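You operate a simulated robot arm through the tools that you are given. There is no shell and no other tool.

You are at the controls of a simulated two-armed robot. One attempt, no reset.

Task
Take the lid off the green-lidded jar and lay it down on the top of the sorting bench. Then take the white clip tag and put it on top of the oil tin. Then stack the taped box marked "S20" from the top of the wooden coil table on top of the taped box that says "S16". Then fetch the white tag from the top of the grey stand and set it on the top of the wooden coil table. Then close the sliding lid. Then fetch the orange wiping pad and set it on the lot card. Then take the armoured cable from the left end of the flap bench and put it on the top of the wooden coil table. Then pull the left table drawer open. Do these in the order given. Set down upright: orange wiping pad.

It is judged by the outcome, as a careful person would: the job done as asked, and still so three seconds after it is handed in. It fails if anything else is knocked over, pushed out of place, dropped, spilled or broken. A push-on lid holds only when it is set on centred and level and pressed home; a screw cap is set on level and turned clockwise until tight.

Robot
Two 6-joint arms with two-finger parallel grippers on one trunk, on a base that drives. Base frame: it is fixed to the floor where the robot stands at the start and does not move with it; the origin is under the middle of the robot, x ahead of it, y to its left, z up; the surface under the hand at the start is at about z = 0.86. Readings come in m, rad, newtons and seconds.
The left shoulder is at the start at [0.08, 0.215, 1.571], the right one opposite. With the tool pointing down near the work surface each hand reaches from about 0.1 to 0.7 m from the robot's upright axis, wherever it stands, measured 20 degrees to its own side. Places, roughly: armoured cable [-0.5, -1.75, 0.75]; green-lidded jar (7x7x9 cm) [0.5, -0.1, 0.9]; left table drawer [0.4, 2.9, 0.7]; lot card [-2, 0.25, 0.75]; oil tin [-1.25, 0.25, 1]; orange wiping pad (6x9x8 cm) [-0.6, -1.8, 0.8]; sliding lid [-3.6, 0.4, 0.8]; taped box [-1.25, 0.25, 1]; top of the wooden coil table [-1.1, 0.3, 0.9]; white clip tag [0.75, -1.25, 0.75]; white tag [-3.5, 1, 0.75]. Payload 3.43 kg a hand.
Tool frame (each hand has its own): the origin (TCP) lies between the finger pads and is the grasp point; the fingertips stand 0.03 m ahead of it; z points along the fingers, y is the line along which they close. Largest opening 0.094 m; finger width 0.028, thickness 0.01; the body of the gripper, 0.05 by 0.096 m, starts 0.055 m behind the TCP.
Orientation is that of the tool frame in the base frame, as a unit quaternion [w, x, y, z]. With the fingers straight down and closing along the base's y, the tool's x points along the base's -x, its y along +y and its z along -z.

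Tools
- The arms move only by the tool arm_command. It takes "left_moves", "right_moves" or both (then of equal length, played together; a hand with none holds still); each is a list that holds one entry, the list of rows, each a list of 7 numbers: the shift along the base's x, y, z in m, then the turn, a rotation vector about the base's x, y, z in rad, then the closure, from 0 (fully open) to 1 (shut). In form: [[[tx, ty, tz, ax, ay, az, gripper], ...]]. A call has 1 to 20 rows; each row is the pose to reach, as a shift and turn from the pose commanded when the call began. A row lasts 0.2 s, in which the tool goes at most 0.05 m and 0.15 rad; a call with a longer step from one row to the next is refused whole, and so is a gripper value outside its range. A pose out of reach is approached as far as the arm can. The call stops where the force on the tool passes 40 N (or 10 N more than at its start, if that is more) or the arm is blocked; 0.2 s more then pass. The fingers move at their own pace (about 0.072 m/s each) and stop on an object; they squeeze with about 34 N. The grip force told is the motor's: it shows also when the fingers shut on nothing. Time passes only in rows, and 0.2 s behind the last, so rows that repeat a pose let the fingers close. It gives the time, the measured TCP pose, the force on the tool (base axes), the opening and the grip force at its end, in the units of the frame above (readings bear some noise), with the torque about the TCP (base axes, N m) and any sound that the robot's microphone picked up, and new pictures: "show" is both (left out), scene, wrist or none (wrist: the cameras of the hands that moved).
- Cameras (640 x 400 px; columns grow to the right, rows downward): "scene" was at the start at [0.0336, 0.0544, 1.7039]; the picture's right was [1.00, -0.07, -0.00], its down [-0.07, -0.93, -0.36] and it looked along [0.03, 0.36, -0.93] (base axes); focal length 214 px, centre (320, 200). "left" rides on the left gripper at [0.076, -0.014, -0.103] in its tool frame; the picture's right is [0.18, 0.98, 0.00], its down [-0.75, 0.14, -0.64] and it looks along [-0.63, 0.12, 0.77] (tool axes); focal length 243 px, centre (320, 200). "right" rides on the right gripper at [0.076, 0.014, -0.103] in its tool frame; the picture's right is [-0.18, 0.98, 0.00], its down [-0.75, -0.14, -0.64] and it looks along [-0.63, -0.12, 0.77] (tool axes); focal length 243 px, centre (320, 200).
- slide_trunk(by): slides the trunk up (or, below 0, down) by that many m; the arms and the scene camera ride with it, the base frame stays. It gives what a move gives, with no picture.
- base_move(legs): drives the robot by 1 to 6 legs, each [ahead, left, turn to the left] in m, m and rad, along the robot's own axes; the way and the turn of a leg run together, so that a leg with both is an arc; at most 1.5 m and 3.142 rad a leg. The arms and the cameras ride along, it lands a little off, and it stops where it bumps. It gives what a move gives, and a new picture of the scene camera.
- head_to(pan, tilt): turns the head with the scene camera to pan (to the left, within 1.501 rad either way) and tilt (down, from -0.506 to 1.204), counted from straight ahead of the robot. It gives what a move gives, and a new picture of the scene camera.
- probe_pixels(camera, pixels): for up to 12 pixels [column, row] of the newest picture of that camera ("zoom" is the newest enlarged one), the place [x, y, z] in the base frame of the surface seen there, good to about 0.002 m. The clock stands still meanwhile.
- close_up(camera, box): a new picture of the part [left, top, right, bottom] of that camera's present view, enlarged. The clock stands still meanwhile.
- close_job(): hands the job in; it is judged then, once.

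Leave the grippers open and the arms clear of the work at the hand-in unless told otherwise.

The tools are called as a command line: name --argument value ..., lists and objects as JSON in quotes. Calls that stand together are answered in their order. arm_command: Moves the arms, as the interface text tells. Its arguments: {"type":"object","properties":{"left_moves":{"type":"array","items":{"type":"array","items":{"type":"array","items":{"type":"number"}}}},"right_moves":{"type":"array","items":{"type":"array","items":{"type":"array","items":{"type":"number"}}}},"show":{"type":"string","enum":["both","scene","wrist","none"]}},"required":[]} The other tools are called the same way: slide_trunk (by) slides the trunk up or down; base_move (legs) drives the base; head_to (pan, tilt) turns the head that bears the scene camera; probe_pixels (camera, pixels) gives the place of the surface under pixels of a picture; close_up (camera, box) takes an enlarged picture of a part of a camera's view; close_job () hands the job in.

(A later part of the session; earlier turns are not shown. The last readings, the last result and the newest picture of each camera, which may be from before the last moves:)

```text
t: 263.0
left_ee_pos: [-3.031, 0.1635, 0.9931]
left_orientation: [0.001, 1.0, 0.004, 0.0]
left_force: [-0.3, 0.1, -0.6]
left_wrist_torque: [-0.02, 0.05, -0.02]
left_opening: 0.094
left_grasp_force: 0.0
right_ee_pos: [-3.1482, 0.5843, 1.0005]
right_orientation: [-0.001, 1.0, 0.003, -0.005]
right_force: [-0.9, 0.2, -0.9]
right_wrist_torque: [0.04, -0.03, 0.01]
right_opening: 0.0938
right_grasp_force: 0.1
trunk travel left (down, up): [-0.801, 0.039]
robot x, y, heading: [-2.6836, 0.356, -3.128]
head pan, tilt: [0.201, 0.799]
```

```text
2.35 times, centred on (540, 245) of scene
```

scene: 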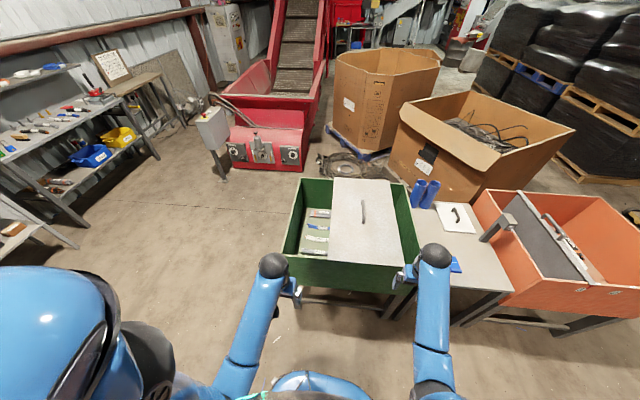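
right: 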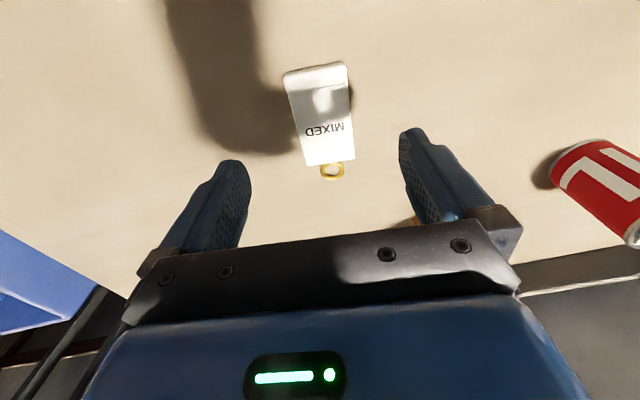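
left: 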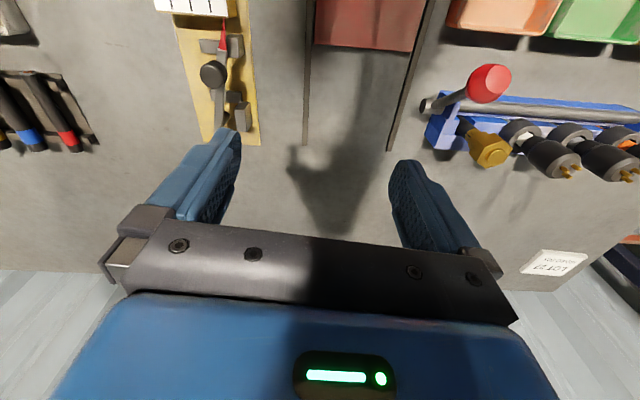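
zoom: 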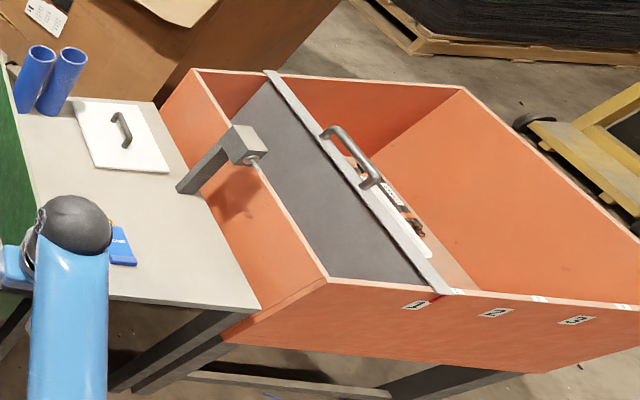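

Cable samples lie in the left part of the tub. I probe floors, lid and wall edges to understand the lid's travel.

close_up --camera "scene" --box '[270, 160, 440, 310]'

probe_pixels --camera "zoom" --pixels '[[185, 170], [230, 225], [430, 110], [450, 180], [266, 50], [411, 58], [248, 265], [450, 282], [175, 52], [125, 245], [447, 66], [490, 215]]'

probe_pixels --camera "zoom" --pixels '[[341, 108], [343, 165], [340, 135], [350, 135], [225, 245], [190, 238], [255, 180], [465, 230], [440, 150], [480, 240], [350, 280], [170, 262]]'

```text
2.67 times, centred on (355, 235) of scene
```

zoom: 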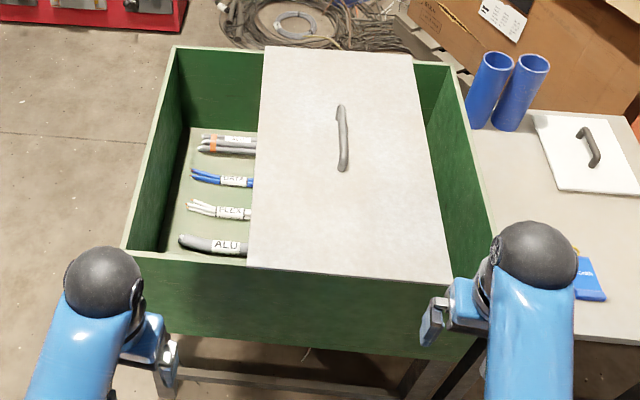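

```text
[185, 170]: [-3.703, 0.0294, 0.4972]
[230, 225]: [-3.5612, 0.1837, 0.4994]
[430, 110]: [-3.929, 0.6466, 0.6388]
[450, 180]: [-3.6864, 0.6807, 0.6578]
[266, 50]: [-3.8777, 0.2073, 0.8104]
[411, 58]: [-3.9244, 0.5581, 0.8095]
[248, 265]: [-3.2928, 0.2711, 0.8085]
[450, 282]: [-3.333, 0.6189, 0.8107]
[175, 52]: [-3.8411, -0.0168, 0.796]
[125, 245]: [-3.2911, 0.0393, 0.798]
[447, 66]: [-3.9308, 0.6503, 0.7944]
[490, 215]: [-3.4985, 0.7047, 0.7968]
```

```text
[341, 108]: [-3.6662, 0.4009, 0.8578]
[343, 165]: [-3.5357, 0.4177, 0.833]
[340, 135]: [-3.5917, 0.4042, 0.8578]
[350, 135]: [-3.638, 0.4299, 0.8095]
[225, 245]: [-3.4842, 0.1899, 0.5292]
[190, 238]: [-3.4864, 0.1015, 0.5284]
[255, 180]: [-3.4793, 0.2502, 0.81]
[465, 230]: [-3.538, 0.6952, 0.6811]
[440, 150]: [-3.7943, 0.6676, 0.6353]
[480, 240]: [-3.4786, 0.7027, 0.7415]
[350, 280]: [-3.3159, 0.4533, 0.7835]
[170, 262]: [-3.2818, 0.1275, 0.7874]
```

The lid is about half the tub's width: 0.228 m from the left wall and 0.092 m from the right wall. To learn which side is "closed", I want to look underneath it from the left side.

base_move --legs '[[0, 1.0, 0]]'

head_to --pan -0.65 --tilt 0.6

close_up --camera "scene" --box '[250, 120, 450, 270]'

```text
t: 268.1
left_ee_pos: [-3.0168, -0.8295, 0.9945]
left_orientation: [0.001, 1.0, 0.008, 0.001]
left_force: [-0.6, -0.5, 0.0]
left_wrist_torque: [0.0, 0.0, -0.02]
left_opening: 0.094
left_grasp_force: 0.0
right_ee_pos: [-3.1357, -0.4076, 1.0021]
right_orientation: [0.0, 1.0, 0.005, -0.004]
right_force: [0.4, 0.5, -0.2]
right_wrist_torque: [-0.02, 0.01, -0.01]
right_opening: 0.0938
right_grasp_force: 0.0
trunk travel left (down, up): [-0.801, 0.039]
robot x, y, heading: [-2.6663, -0.6366, -3.127]
head pan, tilt: [0.201, 0.799]
```

scene: 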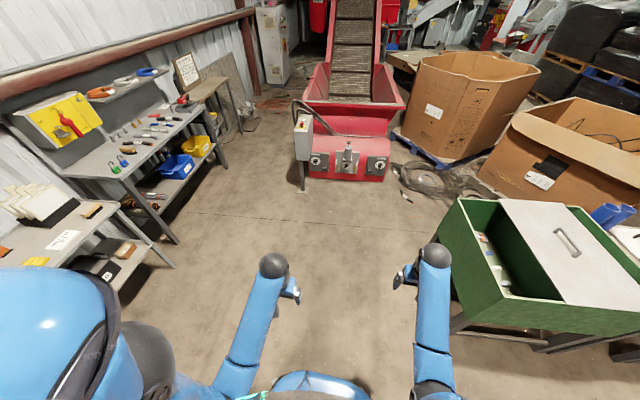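

```text
t: 269.3
left_ee_pos: [-3.0169, -0.8291, 0.9929]
left_orientation: [0.0, 1.0, 0.006, 0.0]
left_force: [-0.1, 0.1, -0.1]
left_wrist_torque: [0.05, -0.02, 0.01]
left_opening: 0.0939
left_grasp_force: 0.0
right_ee_pos: [-3.1365, -0.4095, 1.0006]
right_orientation: [-0.001, 1.0, 0.006, -0.005]
right_force: [-0.4, -0.1, -1.2]
right_wrist_torque: [-0.01, -0.04, -0.02]
right_opening: 0.0938
right_grasp_force: 0.2
trunk travel left (down, up): [-0.801, 0.039]
robot x, y, heading: [-2.6673, -0.6288, -3.127]
head pan, tilt: [-0.649, 0.6]
```

scene: 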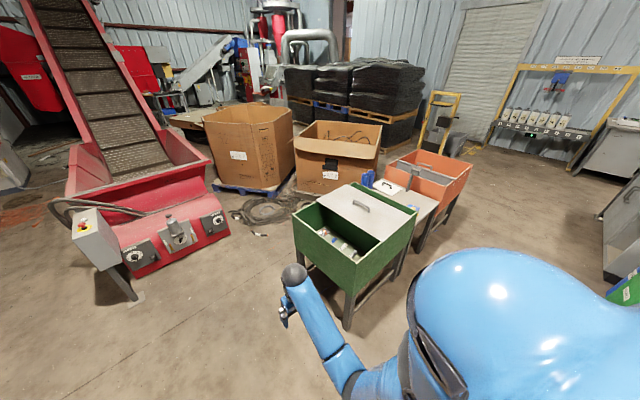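

```text
2.67 times, centred on (350, 195) of scene
```

zoom: 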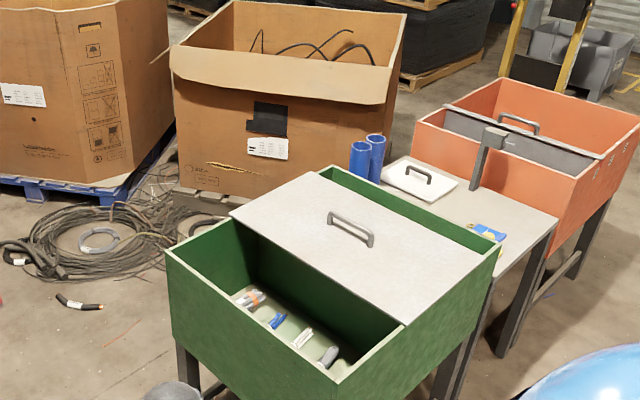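

There seems to be a green inner wall under the lid. Zooming more and probing.

close_up --camera "scene" --box '[290, 180, 420, 280]'

probe_pixels --camera "zoom" --pixels '[[250, 160], [300, 190], [350, 220], [390, 240], [300, 210], [250, 190], [200, 180], [360, 260], [150, 130], [200, 150], [330, 180], [320, 255]]'

```text
4.00 times, centred on (355, 230) of scene
```

zoom: 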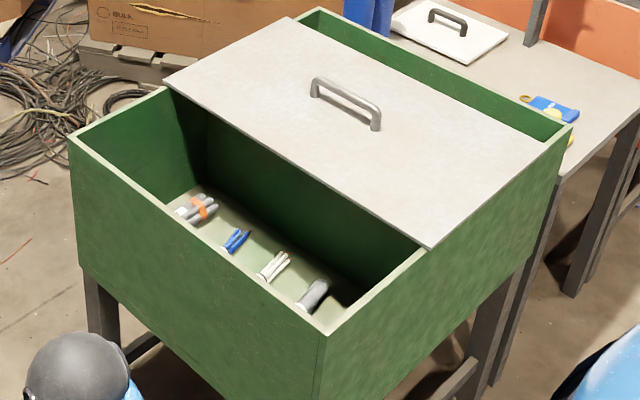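

```text
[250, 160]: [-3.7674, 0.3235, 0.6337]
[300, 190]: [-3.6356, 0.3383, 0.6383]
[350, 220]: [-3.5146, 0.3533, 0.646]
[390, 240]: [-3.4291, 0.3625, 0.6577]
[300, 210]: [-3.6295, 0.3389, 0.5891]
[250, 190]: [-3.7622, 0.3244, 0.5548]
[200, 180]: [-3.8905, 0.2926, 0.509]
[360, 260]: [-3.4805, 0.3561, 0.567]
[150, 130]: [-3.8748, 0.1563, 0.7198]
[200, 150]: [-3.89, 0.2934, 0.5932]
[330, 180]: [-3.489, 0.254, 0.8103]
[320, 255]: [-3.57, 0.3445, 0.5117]
```

There is a divider at mid-tub: the lid parks over the right compartment, and the left one with cables is open. I'll check the right compartment's contents from the other side to be sure.

base_move --legs '[[0, -1.0, 0], [0, -0.9, 0]]'

head_to --pan 0.65 --tilt 0.7

close_up --camera "scene" --box '[240, 140, 420, 280]'

```text
t: 278.7
left_ee_pos: [-3.0381, 1.0416, 0.9948]
left_orientation: [0.0, 1.0, 0.004, -0.001]
left_force: [-0.6, 0.1, 0.3]
left_wrist_torque: [0.03, 0.0, 0.01]
left_opening: 0.0942
left_grasp_force: 0.0
right_ee_pos: [-3.1537, 1.4635, 1.0013]
right_orientation: [-0.001, 1.0, 0.003, -0.004]
right_force: [0.3, 0.5, -0.2]
right_wrist_torque: [0.02, 0.02, 0.02]
right_opening: 0.0939
right_grasp_force: 0.1
trunk travel left (down, up): [-0.801, 0.039]
robot x, y, heading: [-2.6849, 1.2331, -3.135]
head pan, tilt: [-0.649, 0.6]
```

scene: 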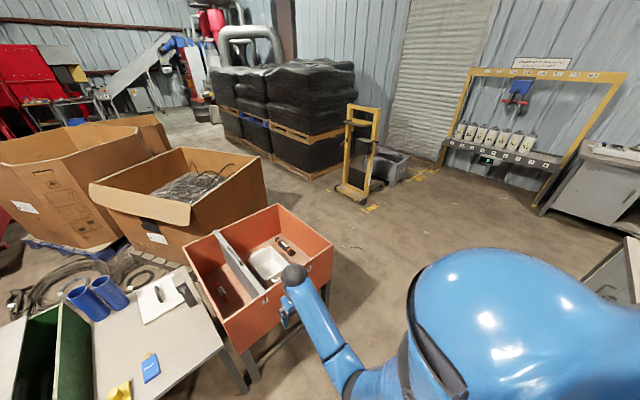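

```text
t: 280.2
left_ee_pos: [-3.0367, 1.0432, 0.9928]
left_orientation: [0.001, 1.0, 0.003, 0.0]
left_force: [-0.5, 0.2, -1.0]
left_wrist_torque: [0.04, 0.0, -0.01]
left_opening: 0.0938
left_grasp_force: 0.1
right_ee_pos: [-3.154, 1.4647, 1.0009]
right_orientation: [-0.001, 1.0, 0.003, -0.004]
right_force: [-0.3, 1.1, 0.3]
right_wrist_torque: [0.01, 0.02, -0.02]
right_opening: 0.094
right_grasp_force: 0.1
trunk travel left (down, up): [-0.801, 0.039]
robot x, y, heading: [-2.6891, 1.2368, -3.133]
head pan, tilt: [0.649, 0.7]
```

scene: 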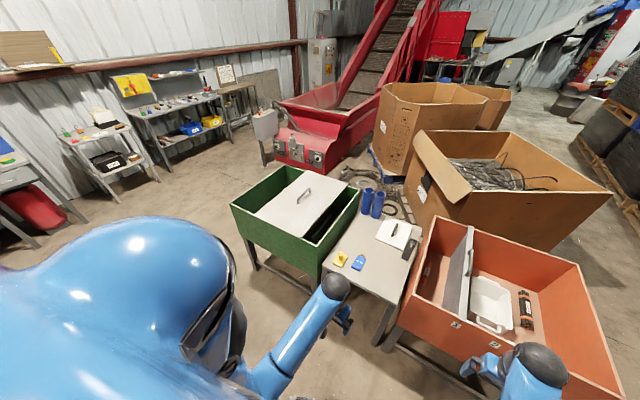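

```text
2.86 times, centred on (330, 210) of scene
```

zoom: 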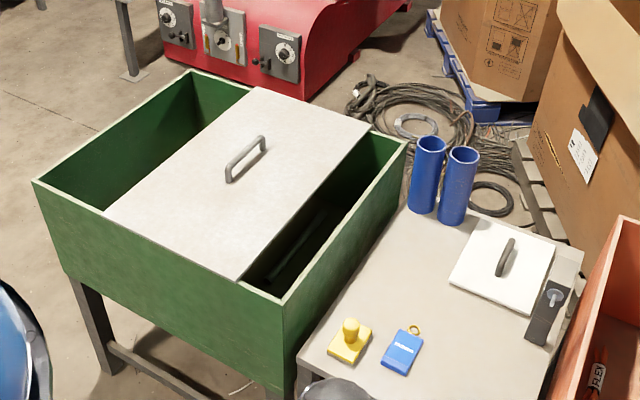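

Zooming into the right gap to see what lies there.

close_up --camera "scene" --box '[310, 170, 390, 250]'

probe_pixels --camera "zoom" --pixels '[[200, 180], [150, 230], [170, 250], [230, 150], [120, 280], [250, 120], [215, 205], [190, 210]]'

```text
5.00 times, centred on (350, 210) of scene
```

zoom: 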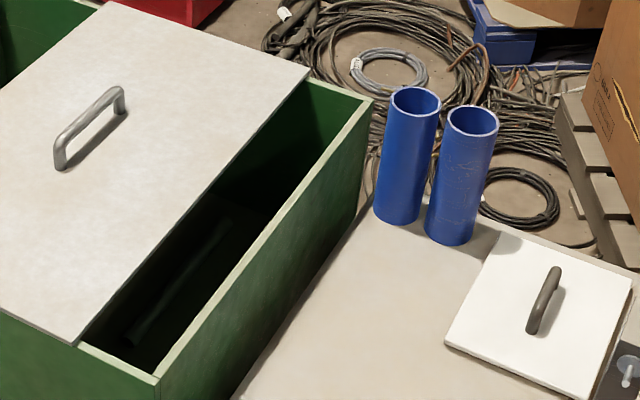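

```text
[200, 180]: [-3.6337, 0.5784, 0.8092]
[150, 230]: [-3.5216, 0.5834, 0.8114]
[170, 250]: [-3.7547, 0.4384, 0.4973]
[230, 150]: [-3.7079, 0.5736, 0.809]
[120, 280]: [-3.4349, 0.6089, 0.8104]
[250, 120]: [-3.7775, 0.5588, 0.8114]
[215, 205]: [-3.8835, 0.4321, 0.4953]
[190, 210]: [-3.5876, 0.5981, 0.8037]
```

The right compartment looks empty; the cables lie in the left one, so closing means sliding the lid left (−y). I drive to stand before the tub at about (−2.95,0.08).

base_move --legs '[[0, 1.15, 0], [0.24, 0, 0]]'

head_to --pan -0.15 --tilt 0.9

close_up --camera "scene" --box '[220, 110, 460, 270]'

```text
t: 287.5
left_ee_pos: [-3.2413, -0.156, 0.9945]
left_orientation: [0.001, 1.0, 0.015, -0.001]
left_force: [0.4, 0.0, 0.3]
left_wrist_torque: [0.01, 0.03, -0.02]
left_opening: 0.0942
left_grasp_force: 0.0
right_ee_pos: [-3.3665, 0.2641, 1.0028]
right_orientation: [-0.001, 1.0, 0.013, -0.007]
right_force: [-0.4, -0.1, 0.2]
right_wrist_torque: [0.0, 0.01, -0.02]
right_opening: 0.0939
right_grasp_force: 0.1
trunk travel left (down, up): [-0.801, 0.039]
robot x, y, heading: [-2.8962, 0.0455, -3.115]
head pan, tilt: [0.649, 0.7]
```

scene: 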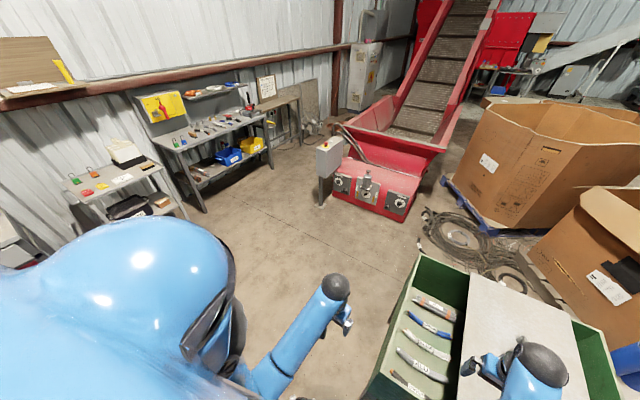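

```text
t: 288.7
left_ee_pos: [-3.2446, -0.1556, 0.9936]
left_orientation: [0.0, 1.0, 0.013, 0.0]
left_force: [-0.4, 0.7, -0.3]
left_wrist_torque: [0.0, -0.04, 0.04]
left_opening: 0.0937
left_grasp_force: 0.1
right_ee_pos: [-3.3694, 0.2642, 1.0008]
right_orientation: [-0.001, 1.0, 0.012, -0.004]
right_force: [0.1, 0.2, 0.2]
right_wrist_torque: [-0.03, 0.03, 0.03]
right_opening: 0.0937
right_grasp_force: 0.0
trunk travel left (down, up): [-0.801, 0.039]
robot x, y, heading: [-2.9008, 0.045, -3.11]
head pan, tilt: [-0.15, 0.901]
```

scene: 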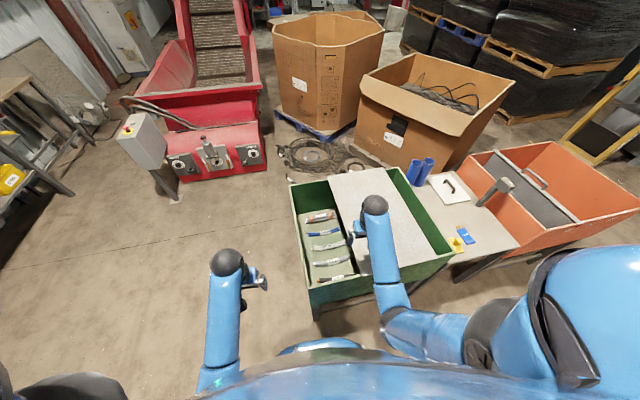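

```text
2.50 times, centred on (340, 190) of scene
```

zoom: 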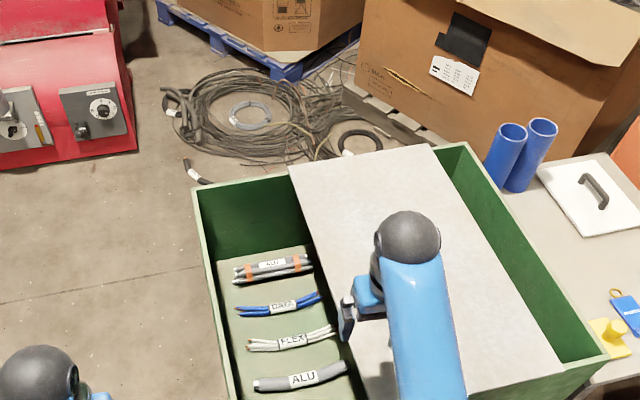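

I'll put the right hand above the handle (−3.60,0.407) with a +0.1 yaw, then lower the trunk 0.12.

arm_command --right_moves '[[[-0.04, 0.025, 0.01, 0, 0, 0.03, 0.1], [-0.08, 0.05, 0.02, 0, 0, 0.06, 0.2], [-0.12, 0.075, 0.025, 0, 0, 0.1, 0.3], [-0.16, 0.1, 0.025, 0, 0, 0.1, 0.3], [-0.2, 0.125, 0.025, 0, 0, 0.1, 0.3], [-0.231, 0.143, 0.025, 0, 0, 0.1, 0.3]]]' --show "none"

slide_trunk --by -0.12

arm_command --right_moves '[[[0, 0, 0.0, 0, 0, 0, 0.3]]]' --show "both"

```text
t: 290.1
left_ee_pos: [-3.2457, -0.1565, 0.9927]
left_orientation: [0.001, 1.0, 0.013, 0.0]
left_force: [0.2, -0.2, -0.3]
left_wrist_torque: [0.01, 0.03, -0.01]
left_opening: 0.0938
left_grasp_force: 0.0
right_ee_pos: [-3.6022, 0.4066, 1.0273]
right_orientation: [0.0, 0.998, 0.063, -0.004]
right_force: [-0.3, 0.6, -1.3]
right_wrist_torque: [0.02, 0.0, 0.0]
right_opening: 0.0658
right_grasp_force: 0.1
trunk travel left (down, up): [-0.801, 0.039]
robot x, y, heading: [-2.9026, 0.0446, -3.109]
head pan, tilt: [-0.15, 0.901]
```

```text
t: 291.6
left_ee_pos: [-3.2449, -0.1557, 0.874]
left_orientation: [0.001, 1.0, 0.014, -0.001]
left_force: [0.0, 0.9, -0.3]
left_wrist_torque: [0.0, -0.02, 0.02]
left_opening: 0.094
left_grasp_force: 0.1
right_ee_pos: [-3.6012, 0.4067, 0.907]
right_orientation: [0.0, 0.998, 0.063, -0.005]
right_force: [0.2, 0.4, 0.1]
right_wrist_torque: [0.0, 0.01, 0.0]
right_opening: 0.0658
right_grasp_force: 0.1
trunk travel left (down, up): [-0.681, 0.159]
robot x, y, heading: [-2.9042, 0.041, -3.116]
head pan, tilt: [-0.15, 0.901]
```

```text
t: 292.0
left_ee_pos: [-3.2445, -0.1561, 0.8738]
left_orientation: [0.0, 1.0, 0.014, 0.0]
left_force: [0.4, -0.5, -0.2]
left_wrist_torque: [0.01, 0.03, -0.01]
left_opening: 0.0938
left_grasp_force: 0.1
right_ee_pos: [-3.6001, 0.4059, 0.9062]
right_orientation: [0.0, 0.998, 0.063, -0.005]
right_force: [0.1, 1.8, -0.3]
right_wrist_torque: [-0.03, 0.0, -0.01]
right_opening: 0.0659
right_grasp_force: 0.0
trunk travel left (down, up): [-0.681, 0.159]
robot x, y, heading: [-2.8947, 0.0456, -3.109]
head pan, tilt: [-0.15, 0.901]
```

scene: 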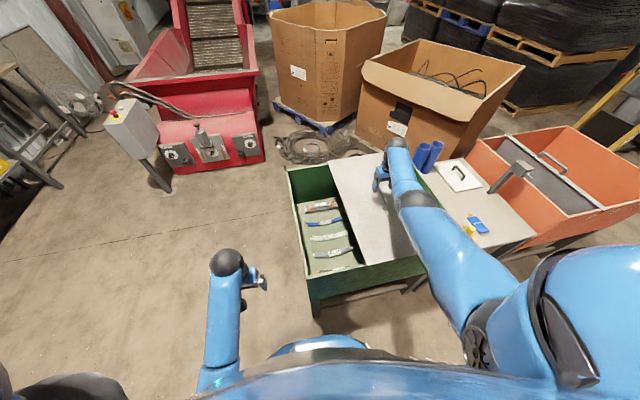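
right: 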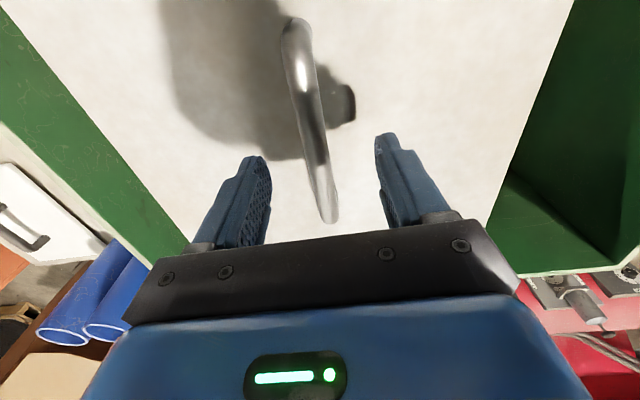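

The handle is between the fingers. Lower 0.048 and close on it.

arm_command --right_moves '[[[0, 0, -0.02, 0, 0, 0, 0.3], [0, 0, -0.04, 0, 0, 0, 0.3], [0, 0, -0.048, 0, 0, 0, 0.3], [0, 0, -0.048, 0, 0, 0, 0.7], [0, 0, -0.048, 0, 0, 0, 1], [0, 0, -0.048, 0, 0, 0, 1], [0, 0, -0.048, 0, 0, 0, 1]]]' --show "wrist"

```text
t: 293.6
left_ee_pos: [-3.2451, -0.156, 0.8744]
left_orientation: [0.0, 1.0, 0.015, 0.0]
left_force: [-0.6, -0.2, -0.2]
left_wrist_torque: [0.02, 0.0, 0.0]
left_opening: 0.0942
left_grasp_force: 0.1
right_ee_pos: [-3.5926, 0.4032, 0.8649]
right_orientation: [-0.001, 0.998, 0.061, -0.007]
right_force: [-6.7, 3.1, 12.6]
right_wrist_torque: [0.06, 0.15, -1.43]
right_opening: 0.0183
right_grasp_force: 45.0
right hand out of reach, approached as far as the arm can: row 2, 3, 4, 5, 6, 7
trunk travel left (down, up): [-0.681, 0.159]
robot x, y, heading: [-2.9022, 0.0444, -3.108]
head pan, tilt: [-0.15, 0.901]
```

right: 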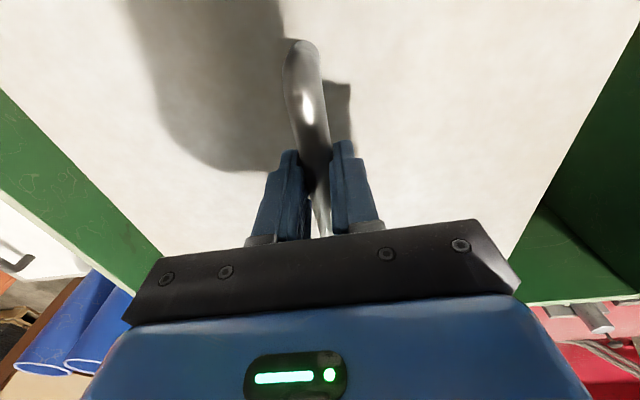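

Handle gripped (slightly at reach limit). I ease the commanded pose and slide left along the tub axis (0.115,−0.993), first 5 cm.

arm_command --right_moves '[[[0.008, -0.003, 0.006, 0, 0, 0, 1], [0.01, -0.018, 0.006, 0, 0, 0, 1], [0.012, -0.035, 0.006, 0, 0, 0, 1], [0.014, -0.052, 0.006, 0, 0, 0, 1], [0.014, -0.052, 0.006, 0, 0, 0, 1]]]' --show "both"

```text
t: 294.8
left_ee_pos: [-3.2398, -0.1567, 0.8757]
left_orientation: [-0.001, 1.0, 0.013, -0.003]
left_force: [0.4, 0.3, 0.0]
left_wrist_torque: [-0.01, 0.01, -0.02]
left_opening: 0.0941
left_grasp_force: 0.2
right_ee_pos: [-3.5899, 0.3535, 0.8629]
right_orientation: [0.0, 0.998, 0.062, -0.001]
right_force: [31.6, 3.1, 21.3]
right_wrist_torque: [0.02, -0.22, -1.29]
right_opening: 0.0173
right_grasp_force: 44.8
right hand out of reach, approached as far as the arm can: row 1, 2, 3, 4, 5
trunk travel left (down, up): [-0.681, 0.159]
robot x, y, heading: [-2.8962, 0.0429, -3.11]
head pan, tilt: [-0.15, 0.901]
```

scene: 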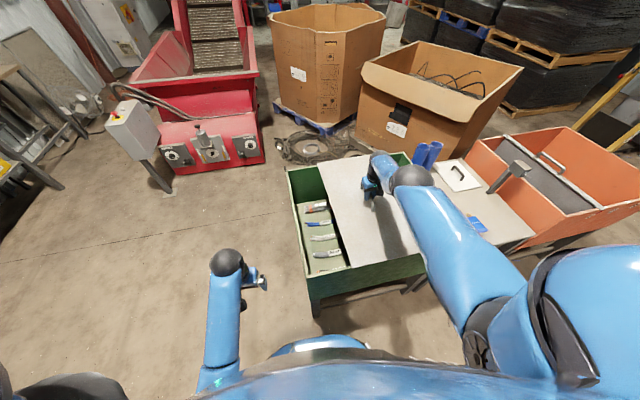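
right: 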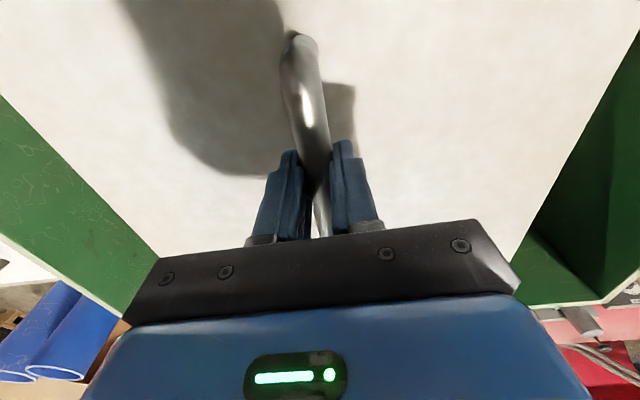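

The lid slides left as expected, but the arm is strained at its reach limit. I'll release, rise, move the robot 0.08 m closer and regrip.

arm_command --right_moves '[[[0.0, 0.0, 0.0, 0, 0, 0, 0.6], [0.0, 0.0, 0.0, 0, 0, 0, 0.3], [0.0, 0.0, 0.0, 0, 0, 0, 0.3], [0.0, 0.0, 0.02, 0, 0, 0, 0.3], [0.0, 0.0, 0.045, 0, 0, 0, 0.3], [0.0, 0.0, 0.06, 0, 0, 0, 0.3]]]' --show "none"

base_move --legs '[[0.08, 0, 0]]'

arm_command --right_moves '[[[0.04, 0, 0.0, 0, 0, 0, 0.3], [0.08, 0, 0.0, 0, 0, 0, 0.3]]]' --show "wrist"

```text
t: 296.2
left_ee_pos: [-3.245, -0.1564, 0.8723]
left_orientation: [0.001, 1.0, 0.014, 0.0]
left_force: [0.3, 0.1, 0.2]
left_wrist_torque: [-0.01, 0.01, -0.03]
left_opening: 0.0939
left_grasp_force: 0.1
right_ee_pos: [-3.6188, 0.3582, 0.9118]
right_orientation: [-0.001, 0.998, 0.063, -0.003]
right_force: [0.0, -0.3, -0.5]
right_wrist_torque: [0.0, 0.01, 0.0]
right_opening: 0.0657
right_grasp_force: 0.1
right hand out of reach, approached as far as the arm can: row 4, 5, 6
trunk travel left (down, up): [-0.681, 0.159]
robot x, y, heading: [-2.8981, 0.0496, -3.111]
head pan, tilt: [-0.15, 0.901]
```

```text
t: 297.2
left_ee_pos: [-3.3137, -0.166, 0.8739]
left_orientation: [0.0, 1.0, 0.018, -0.001]
left_force: [-0.7, 1.4, 0.1]
left_wrist_torque: [-0.16, -0.06, 0.03]
left_opening: 0.094
left_grasp_force: 0.1
right_ee_pos: [-3.6943, 0.3436, 0.9148]
right_orientation: [0.0, 0.998, 0.068, -0.004]
right_force: [1.4, 1.1, 0.9]
right_wrist_torque: [-0.06, 0.1, 0.01]
right_opening: 0.0657
right_grasp_force: 0.0
trunk travel left (down, up): [-0.681, 0.159]
robot x, y, heading: [-2.9688, 0.0376, -3.101]
head pan, tilt: [-0.15, 0.901]
```

scene: 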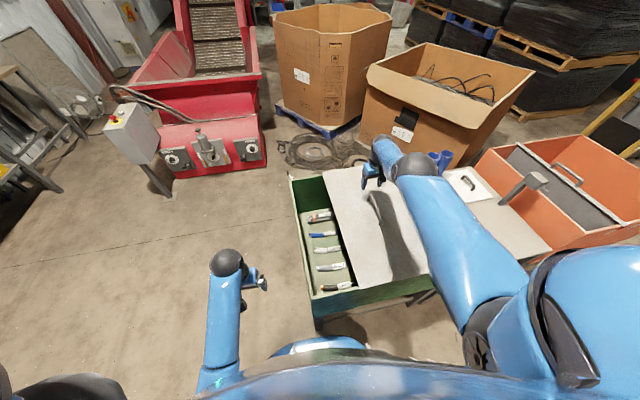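

```text
t: 297.8
left_ee_pos: [-3.3142, -0.166, 0.8732]
left_orientation: [0.001, 1.0, 0.019, 0.0]
left_force: [-0.4, -0.2, 0.7]
left_wrist_torque: [0.02, 0.0, 0.0]
left_opening: 0.094
left_grasp_force: 0.0
right_ee_pos: [-3.6818, 0.3551, 0.8887]
right_orientation: [0.001, 0.998, 0.068, -0.001]
right_force: [0.2, -0.1, 0.3]
right_wrist_torque: [0.02, 0.01, -0.03]
right_opening: 0.066
right_grasp_force: 0.0
right hand out of reach, approached as far as the arm can: row 1, 2
trunk travel left (down, up): [-0.681, 0.159]
robot x, y, heading: [-2.9727, 0.0399, -3.103]
head pan, tilt: [-0.15, 0.901]
```

right: 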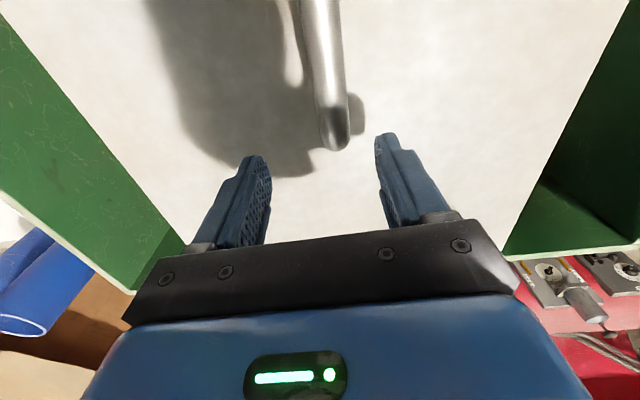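

Odd reach limits here. I test a small move toward the robot and slightly down to get back over the handle.

arm_command --right_moves '[[[0.03, 0, 0.01, 0, 0, 0, 0.3], [0.06, 0, 0.015, 0, 0, 0, 0.3], [0.08, 0, 0.015, 0, 0, 0, 0.3]]]' --show "both"

```text
t: 298.6
left_ee_pos: [-3.3159, -0.1657, 0.8732]
left_orientation: [0.0, 1.0, 0.018, 0.0]
left_force: [-1.0, 0.8, -0.4]
left_wrist_torque: [-0.02, -0.01, 0.0]
left_opening: 0.0942
left_grasp_force: 0.1
right_ee_pos: [-3.6769, 0.3653, 0.8785]
right_orientation: [0.001, 0.998, 0.067, -0.002]
right_force: [0.5, 0.0, -0.5]
right_wrist_torque: [0.01, -0.03, 0.02]
right_opening: 0.0657
right_grasp_force: 0.0
right hand out of reach, approached as far as the arm can: row 1, 2, 3
trunk travel left (down, up): [-0.681, 0.159]
robot x, y, heading: [-2.9669, 0.0414, -3.102]
head pan, tilt: [-0.15, 0.901]
```

scene: 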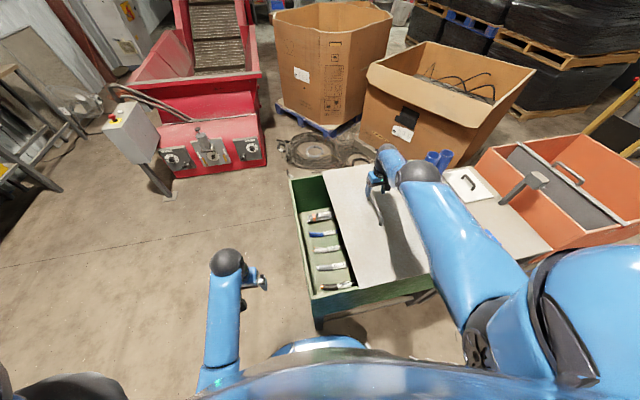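
right: 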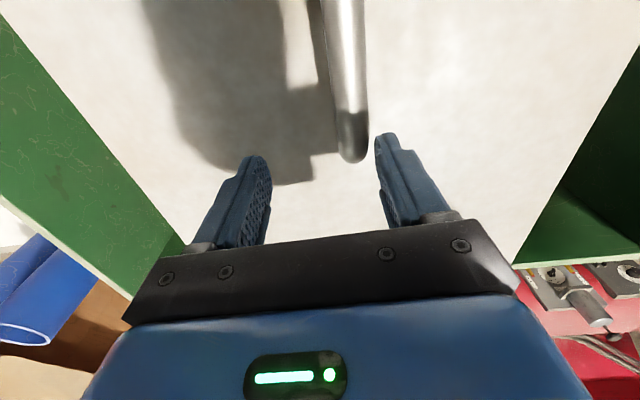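

The arm seems stuck in an awkward posture. I raise the trunk back up 0.12 to free the hand above the handle, then re-approach.

slide_trunk --by 0.12

arm_command --right_moves '[[[0.03, -0.005, 0.0, 0, 0, 0, 0.3], [0.06, -0.01, 0.0, 0, 0, 0, 0.3], [0.09, -0.012, 0.0, 0, 0, 0, 0.3]]]' --show "both"

```text
t: 300.1
left_ee_pos: [-3.3138, -0.1659, 0.9939]
left_orientation: [0.0, 1.0, 0.018, 0.0]
left_force: [-0.1, 0.1, -0.1]
left_wrist_torque: [0.01, -0.06, 0.0]
left_opening: 0.0939
left_grasp_force: 0.2
right_ee_pos: [-3.676, 0.3644, 0.9998]
right_orientation: [0.0, 0.998, 0.068, -0.003]
right_force: [-0.4, 0.1, 0.5]
right_wrist_torque: [0.02, 0.01, 0.01]
right_opening: 0.066
right_grasp_force: 0.0
trunk travel left (down, up): [-0.801, 0.039]
robot x, y, heading: [-2.9738, 0.0356, -3.098]
head pan, tilt: [-0.15, 0.901]
```

```text
t: 300.9
left_ee_pos: [-3.314, -0.1653, 0.9935]
left_orientation: [0.001, 1.0, 0.018, 0.0]
left_force: [1.2, 0.1, 0.6]
left_wrist_torque: [0.01, 0.01, 0.04]
left_opening: 0.0939
left_grasp_force: 0.1
right_ee_pos: [-3.666, 0.3644, 0.9733]
right_orientation: [0.0, 0.998, 0.068, -0.002]
right_force: [0.8, -0.7, 0.5]
right_wrist_torque: [0.01, 0.01, 0.02]
right_opening: 0.0657
right_grasp_force: 0.1
right hand out of reach, approached as far as the arm can: row 1, 2, 3
trunk travel left (down, up): [-0.801, 0.039]
robot x, y, heading: [-2.9706, 0.0343, -3.103]
head pan, tilt: [-0.15, 0.901]
```

scene: 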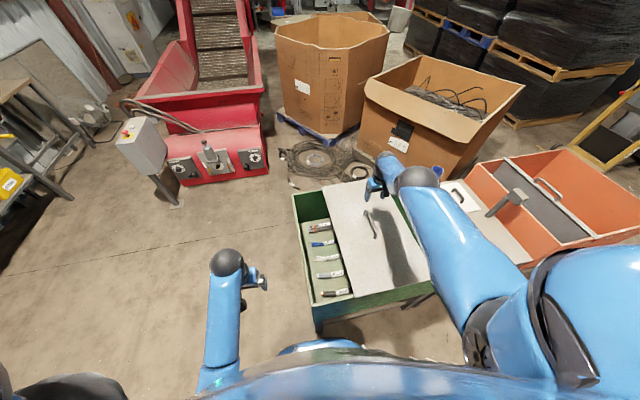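
right: 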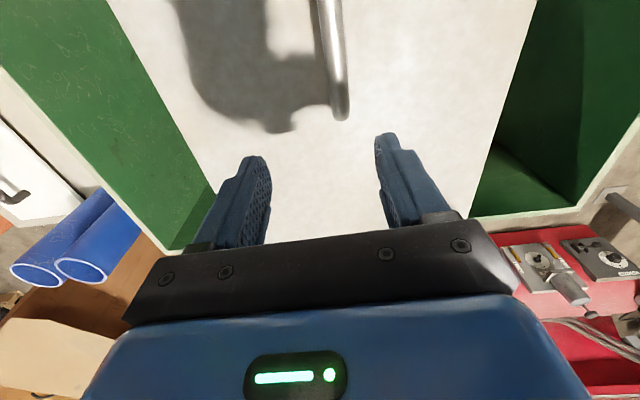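

The right elbow seems to have flipped past straight. I'll stretch the arm outward (over the tub, z≈0.98) to full extension and come back, hoping it bends the normal way again.

arm_command --right_moves '[[[-0.04, 0.0, 0.0, 0, 0, 0, 0.3], [-0.08, 0.0, 0.0, 0, 0, 0, 0.3], [-0.12, 0.0, 0.0, 0, 0, 0, 0.3], [-0.16, 0.0, 0.0, 0, 0, 0, 0.3], [-0.2, 0.0, 0.0, 0, 0, 0, 0.3], [-0.2, 0.0, 0.0, 0, 0, 0, 0.3]]]' --show "scene"

```text
t: 302.3
left_ee_pos: [-3.3136, -0.1653, 0.9934]
left_orientation: [0.0, 1.0, 0.019, 0.0]
left_force: [0.6, -0.5, 1.1]
left_wrist_torque: [0.02, -0.03, -0.01]
left_opening: 0.0939
left_grasp_force: 0.0
right_ee_pos: [-3.6953, 0.3446, 1.0335]
right_orientation: [0.001, 0.998, 0.067, -0.003]
right_force: [0.2, 0.2, -0.5]
right_wrist_torque: [0.04, 0.0, 0.03]
right_opening: 0.0656
right_grasp_force: 0.0
right hand out of reach, approached as far as the arm can: row 1, 2, 3, 4, 5, 6
trunk travel left (down, up): [-0.801, 0.039]
robot x, y, heading: [-2.9714, 0.0387, -3.102]
head pan, tilt: [-0.15, 0.901]
```

scene: 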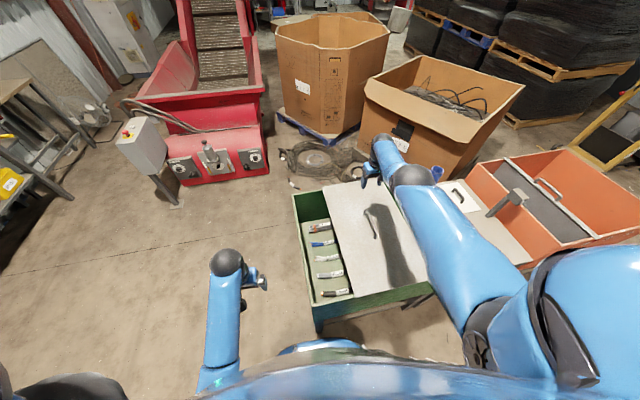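

The arm is locked straight (moving only on its reach sphere). I try an upward + inward move, which should bend the elbow the normal way.

arm_command --right_moves '[[[0.0, 0.0, 0.04, 0, 0, 0, 0.3], [0.02, 0.0, 0.07, 0, 0, 0, 0.3], [0.06, 0.0, 0.08, 0, 0, 0, 0.3], [0.1, 0.0, 0.07, 0, 0, 0, 0.3], [0.14, 0.0, 0.04, 0, 0, 0, 0.3], [0.18, 0.0, 0.0, 0, 0, 0, 0.3], [0.22, 0.0, -0.03, 0, 0, 0, 0.3]]]' --show "scene"

```text
refused: row 6 steps farther than a row can; nothing moved
```

arm_command --right_moves '[[[0.0, 0.0, 0.04, 0, 0, 0, 0.3], [0.02, 0.0, 0.07, 0, 0, 0, 0.3], [0.05, 0.0, 0.08, 0, 0, 0, 0.3], [0.08, 0.0, 0.07, 0, 0, 0, 0.3], [0.11, 0.0, 0.05, 0, 0, 0, 0.3], [0.14, 0.0, 0.02, 0, 0, 0, 0.3], [0.17, 0.0, -0.01, 0, 0, 0, 0.3]]]' --show "scene"

```text
t: 303.9
left_ee_pos: [-3.313, -0.1666, 0.9943]
left_orientation: [0.001, 1.0, 0.019, -0.001]
left_force: [0.6, 0.5, -0.2]
left_wrist_torque: [0.0, 0.02, 0.01]
left_opening: 0.094
left_grasp_force: 0.1
right_ee_pos: [-3.5257, 0.339, 1.0236]
right_orientation: [0.0, 0.998, 0.068, -0.003]
right_force: [-0.6, -0.1, -0.1]
right_wrist_torque: [-0.01, -0.01, -0.02]
right_opening: 0.0658
right_grasp_force: 0.0
trunk travel left (down, up): [-0.801, 0.039]
robot x, y, heading: [-2.9704, 0.0356, -3.107]
head pan, tilt: [-0.15, 0.901]
```

scene: 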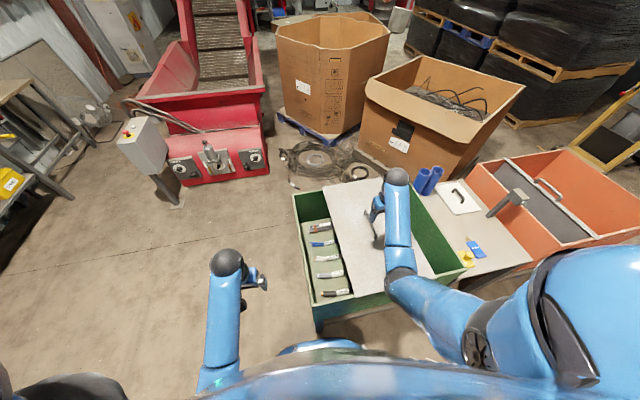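

The arm is back in its normal posture. Now position over the handle again (−3.57,0.356) and lower the trunk 0.12.

arm_command --right_moves '[[[-0.022, 0.009, 0.0, 0, 0, 0, 0.3], [-0.044, 0.017, 0.0, 0, 0, 0, 0.3]]]' --show "none"

slide_trunk --by -0.12

arm_command --right_moves '[[[0, 0, 0.0, 0, 0, 0, 0.3]]]' --show "both"

```text
t: 304.5
left_ee_pos: [-3.3136, -0.1683, 0.9931]
left_orientation: [0.001, 1.0, 0.02, 0.0]
left_force: [-0.6, 1.0, 0.2]
left_wrist_torque: [-0.03, -0.03, 0.0]
left_opening: 0.0938
left_grasp_force: 0.0
right_ee_pos: [-3.5718, 0.3548, 1.024]
right_orientation: [0.001, 0.998, 0.069, -0.001]
right_force: [0.8, 0.1, -0.1]
right_wrist_torque: [-0.03, 0.02, -0.01]
right_opening: 0.0658
right_grasp_force: 0.1
trunk travel left (down, up): [-0.801, 0.039]
robot x, y, heading: [-2.9701, 0.0386, -3.095]
head pan, tilt: [-0.15, 0.901]
```

```text
t: 306.0
left_ee_pos: [-3.3127, -0.1665, 0.8738]
left_orientation: [0.0, 1.0, 0.02, 0.0]
left_force: [-0.2, 0.4, -0.2]
left_wrist_torque: [0.03, -0.01, -0.01]
left_opening: 0.094
left_grasp_force: 0.1
right_ee_pos: [-3.5706, 0.3568, 0.9039]
right_orientation: [-0.001, 0.998, 0.068, -0.002]
right_force: [0.0, -0.3, 0.3]
right_wrist_torque: [-0.02, -0.02, -0.01]
right_opening: 0.0659
right_grasp_force: 0.1
trunk travel left (down, up): [-0.681, 0.159]
robot x, y, heading: [-2.9706, 0.0401, -3.103]
head pan, tilt: [-0.15, 0.901]
```

```text
t: 306.4
left_ee_pos: [-3.3144, -0.1683, 0.8731]
left_orientation: [0.001, 1.0, 0.02, 0.0]
left_force: [0.2, 0.1, 0.0]
left_wrist_torque: [-0.03, 0.03, -0.01]
left_opening: 0.0941
left_grasp_force: 0.0
right_ee_pos: [-3.571, 0.3573, 0.9025]
right_orientation: [0.0, 0.998, 0.068, -0.002]
right_force: [0.1, -0.7, 0.0]
right_wrist_torque: [0.01, 0.01, -0.05]
right_opening: 0.0657
right_grasp_force: 0.2
trunk travel left (down, up): [-0.681, 0.159]
robot x, y, heading: [-2.9695, 0.0362, -3.101]
head pan, tilt: [-0.15, 0.901]
```

scene: 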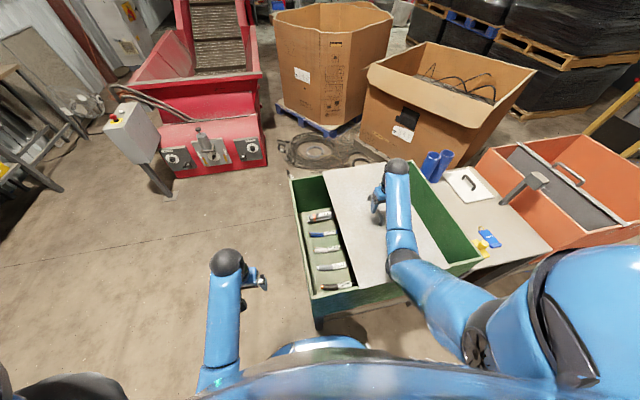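
right: 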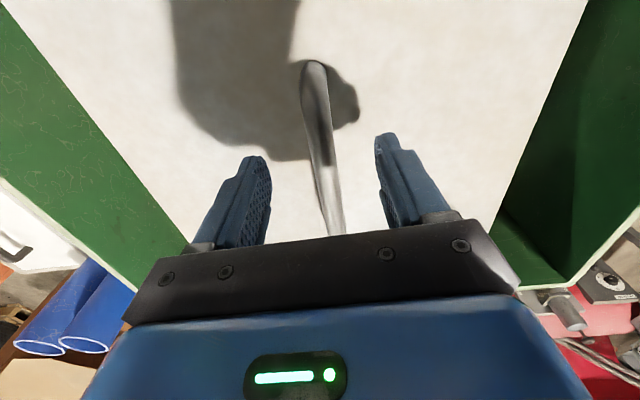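

The handle is again between the fingers. Lower 0.045 and close.

arm_command --right_moves '[[[0, 0, -0.02, 0, 0, 0, 0.3], [0, 0, -0.04, 0, 0, 0, 0.3], [0, 0, -0.045, 0, 0, 0, 0.3], [0, 0, -0.045, 0, 0, 0, 0.7], [0, 0, -0.045, 0, 0, 0, 1], [0, 0, -0.045, 0, 0, 0, 1], [0, 0, -0.045, 0, 0, 0, 1]]]' --show "wrist"

```text
t: 308.0
left_ee_pos: [-3.3143, -0.1677, 0.8736]
left_orientation: [0.0, 1.0, 0.02, 0.0]
left_force: [0.3, 0.2, 0.8]
left_wrist_torque: [-0.01, 0.0, 0.02]
left_opening: 0.0943
left_grasp_force: 0.0
right_ee_pos: [-3.5697, 0.3566, 0.8576]
right_orientation: [0.0, 0.998, 0.067, -0.001]
right_force: [2.1, -4.3, -2.2]
right_wrist_torque: [-0.01, 0.09, -1.04]
right_opening: 0.0219
right_grasp_force: 45.0
trunk travel left (down, up): [-0.681, 0.159]
robot x, y, heading: [-2.9661, 0.0388, -3.103]
head pan, tilt: [-0.15, 0.901]
```

right: 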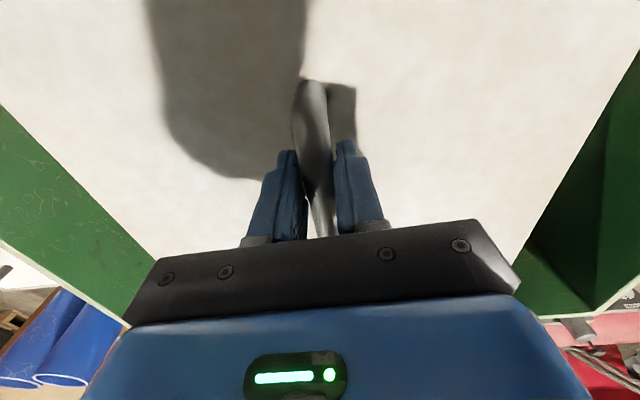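

Gripped. Sliding 0.10 m to the left along the tub axis.

arm_command --right_moves '[[[0.003, -0.025, 0.0, 0, 0, 0, 1], [0.006, -0.05, 0.0, 0, 0, 0, 1], [0.009, -0.075, 0.0, 0, 0, 0, 1], [0.0115, -0.1, 0.0, 0, 0, 0, 1], [0.0115, -0.1, 0.0, 0, 0, 0, 1]]]' --show "both"

```text
t: 309.2
left_ee_pos: [-3.3124, -0.1681, 0.8741]
left_orientation: [-0.001, 1.0, 0.02, -0.001]
left_force: [0.2, -0.4, -0.1]
left_wrist_torque: [0.0, 0.01, 0.0]
left_opening: 0.094
left_grasp_force: 0.2
right_ee_pos: [-3.559, 0.2561, 0.861]
right_orientation: [-0.002, 0.998, 0.068, -0.005]
right_force: [-4.4, 0.2, 12.5]
right_wrist_torque: [0.16, -0.14, -1.28]
right_opening: 0.0181
right_grasp_force: 44.6
trunk travel left (down, up): [-0.681, 0.159]
robot x, y, heading: [-2.9722, 0.0357, -3.097]
head pan, tilt: [-0.15, 0.901]
```

scene: 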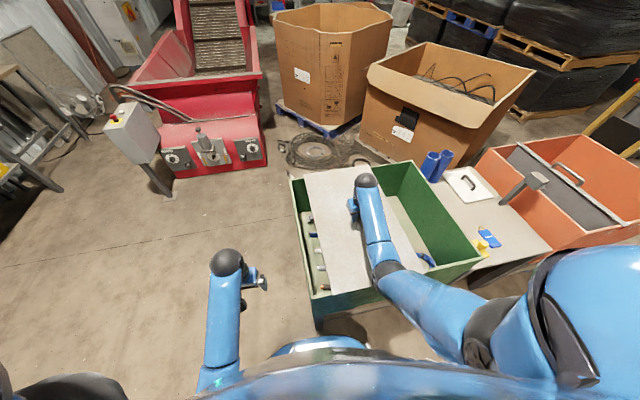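
right: 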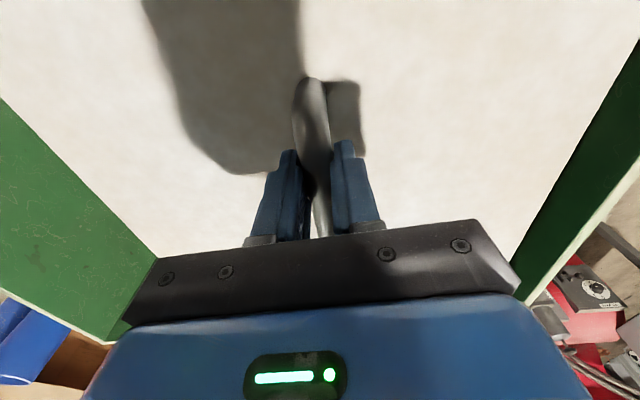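

The lid slides smoothly. I notice something blue in the right compartment at (425,258); zooming.

close_up --camera "scene" --box '[280, 150, 500, 310]'

```text
2.50 times, centred on (390, 230) of scene
```

zoom: 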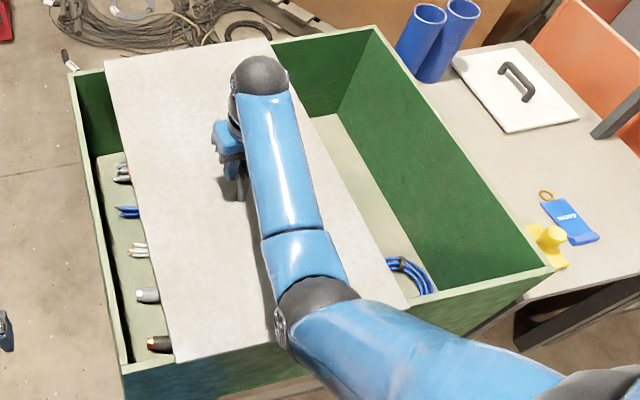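

Both compartments hold something, so I'll learn from the lid's stops. Continue left slowly until it stops.

arm_command --right_moves '[[[0.003, -0.02, 0.0, 0, 0, 0, 1], [0.005, -0.04, 0.0, 0, 0, 0, 1], [0.007, -0.055, 0.0, 0, 0, 0, 1], [0.008, -0.065, 0.0, 0, 0, 0, 1], [0.008, -0.07, 0.0, 0, 0, 0, 1]]]' --show "both"

close_up --camera "scene" --box '[280, 150, 500, 310]'

```text
t: 310.4
left_ee_pos: [-3.3137, -0.1669, 0.8734]
left_orientation: [0.0, 1.0, 0.019, 0.0]
left_force: [0.5, 0.3, 0.3]
left_wrist_torque: [0.0, -0.02, -0.04]
left_opening: 0.0942
left_grasp_force: 0.1
right_ee_pos: [-3.5517, 0.1859, 0.8604]
right_orientation: [-0.001, 0.998, 0.067, -0.005]
right_force: [-13.6, 0.8, 20.9]
right_wrist_torque: [0.12, 1.01, -1.1]
right_opening: 0.0186
right_grasp_force: 44.6
trunk travel left (down, up): [-0.681, 0.159]
robot x, y, heading: [-2.9676, 0.0386, -3.1]
head pan, tilt: [-0.15, 0.901]
```

scene: 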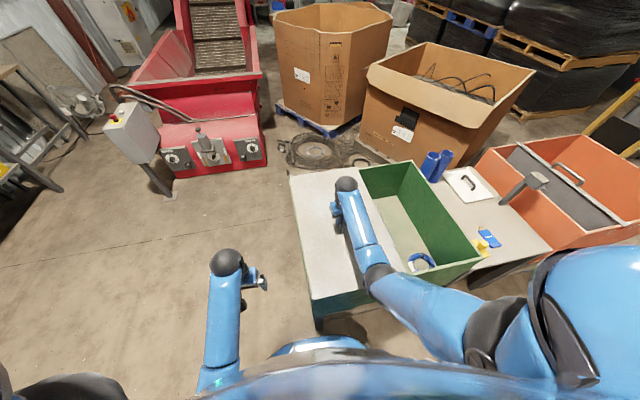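
right: 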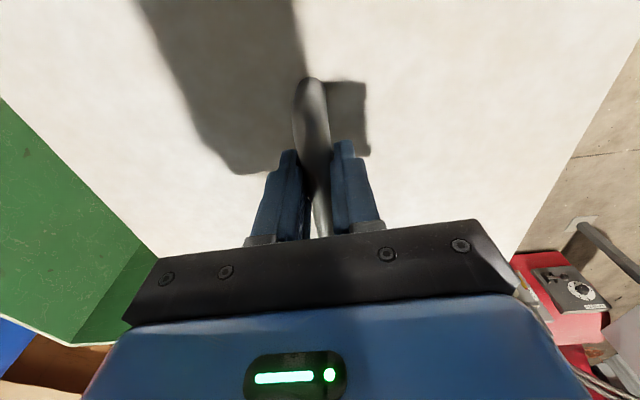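

```text
2.50 times, centred on (390, 230) of scene
```

zoom: 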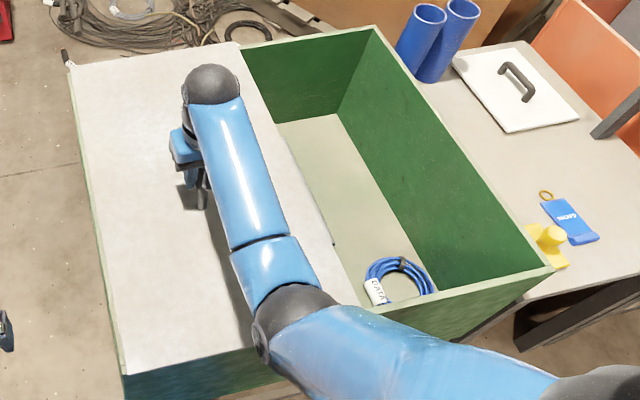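

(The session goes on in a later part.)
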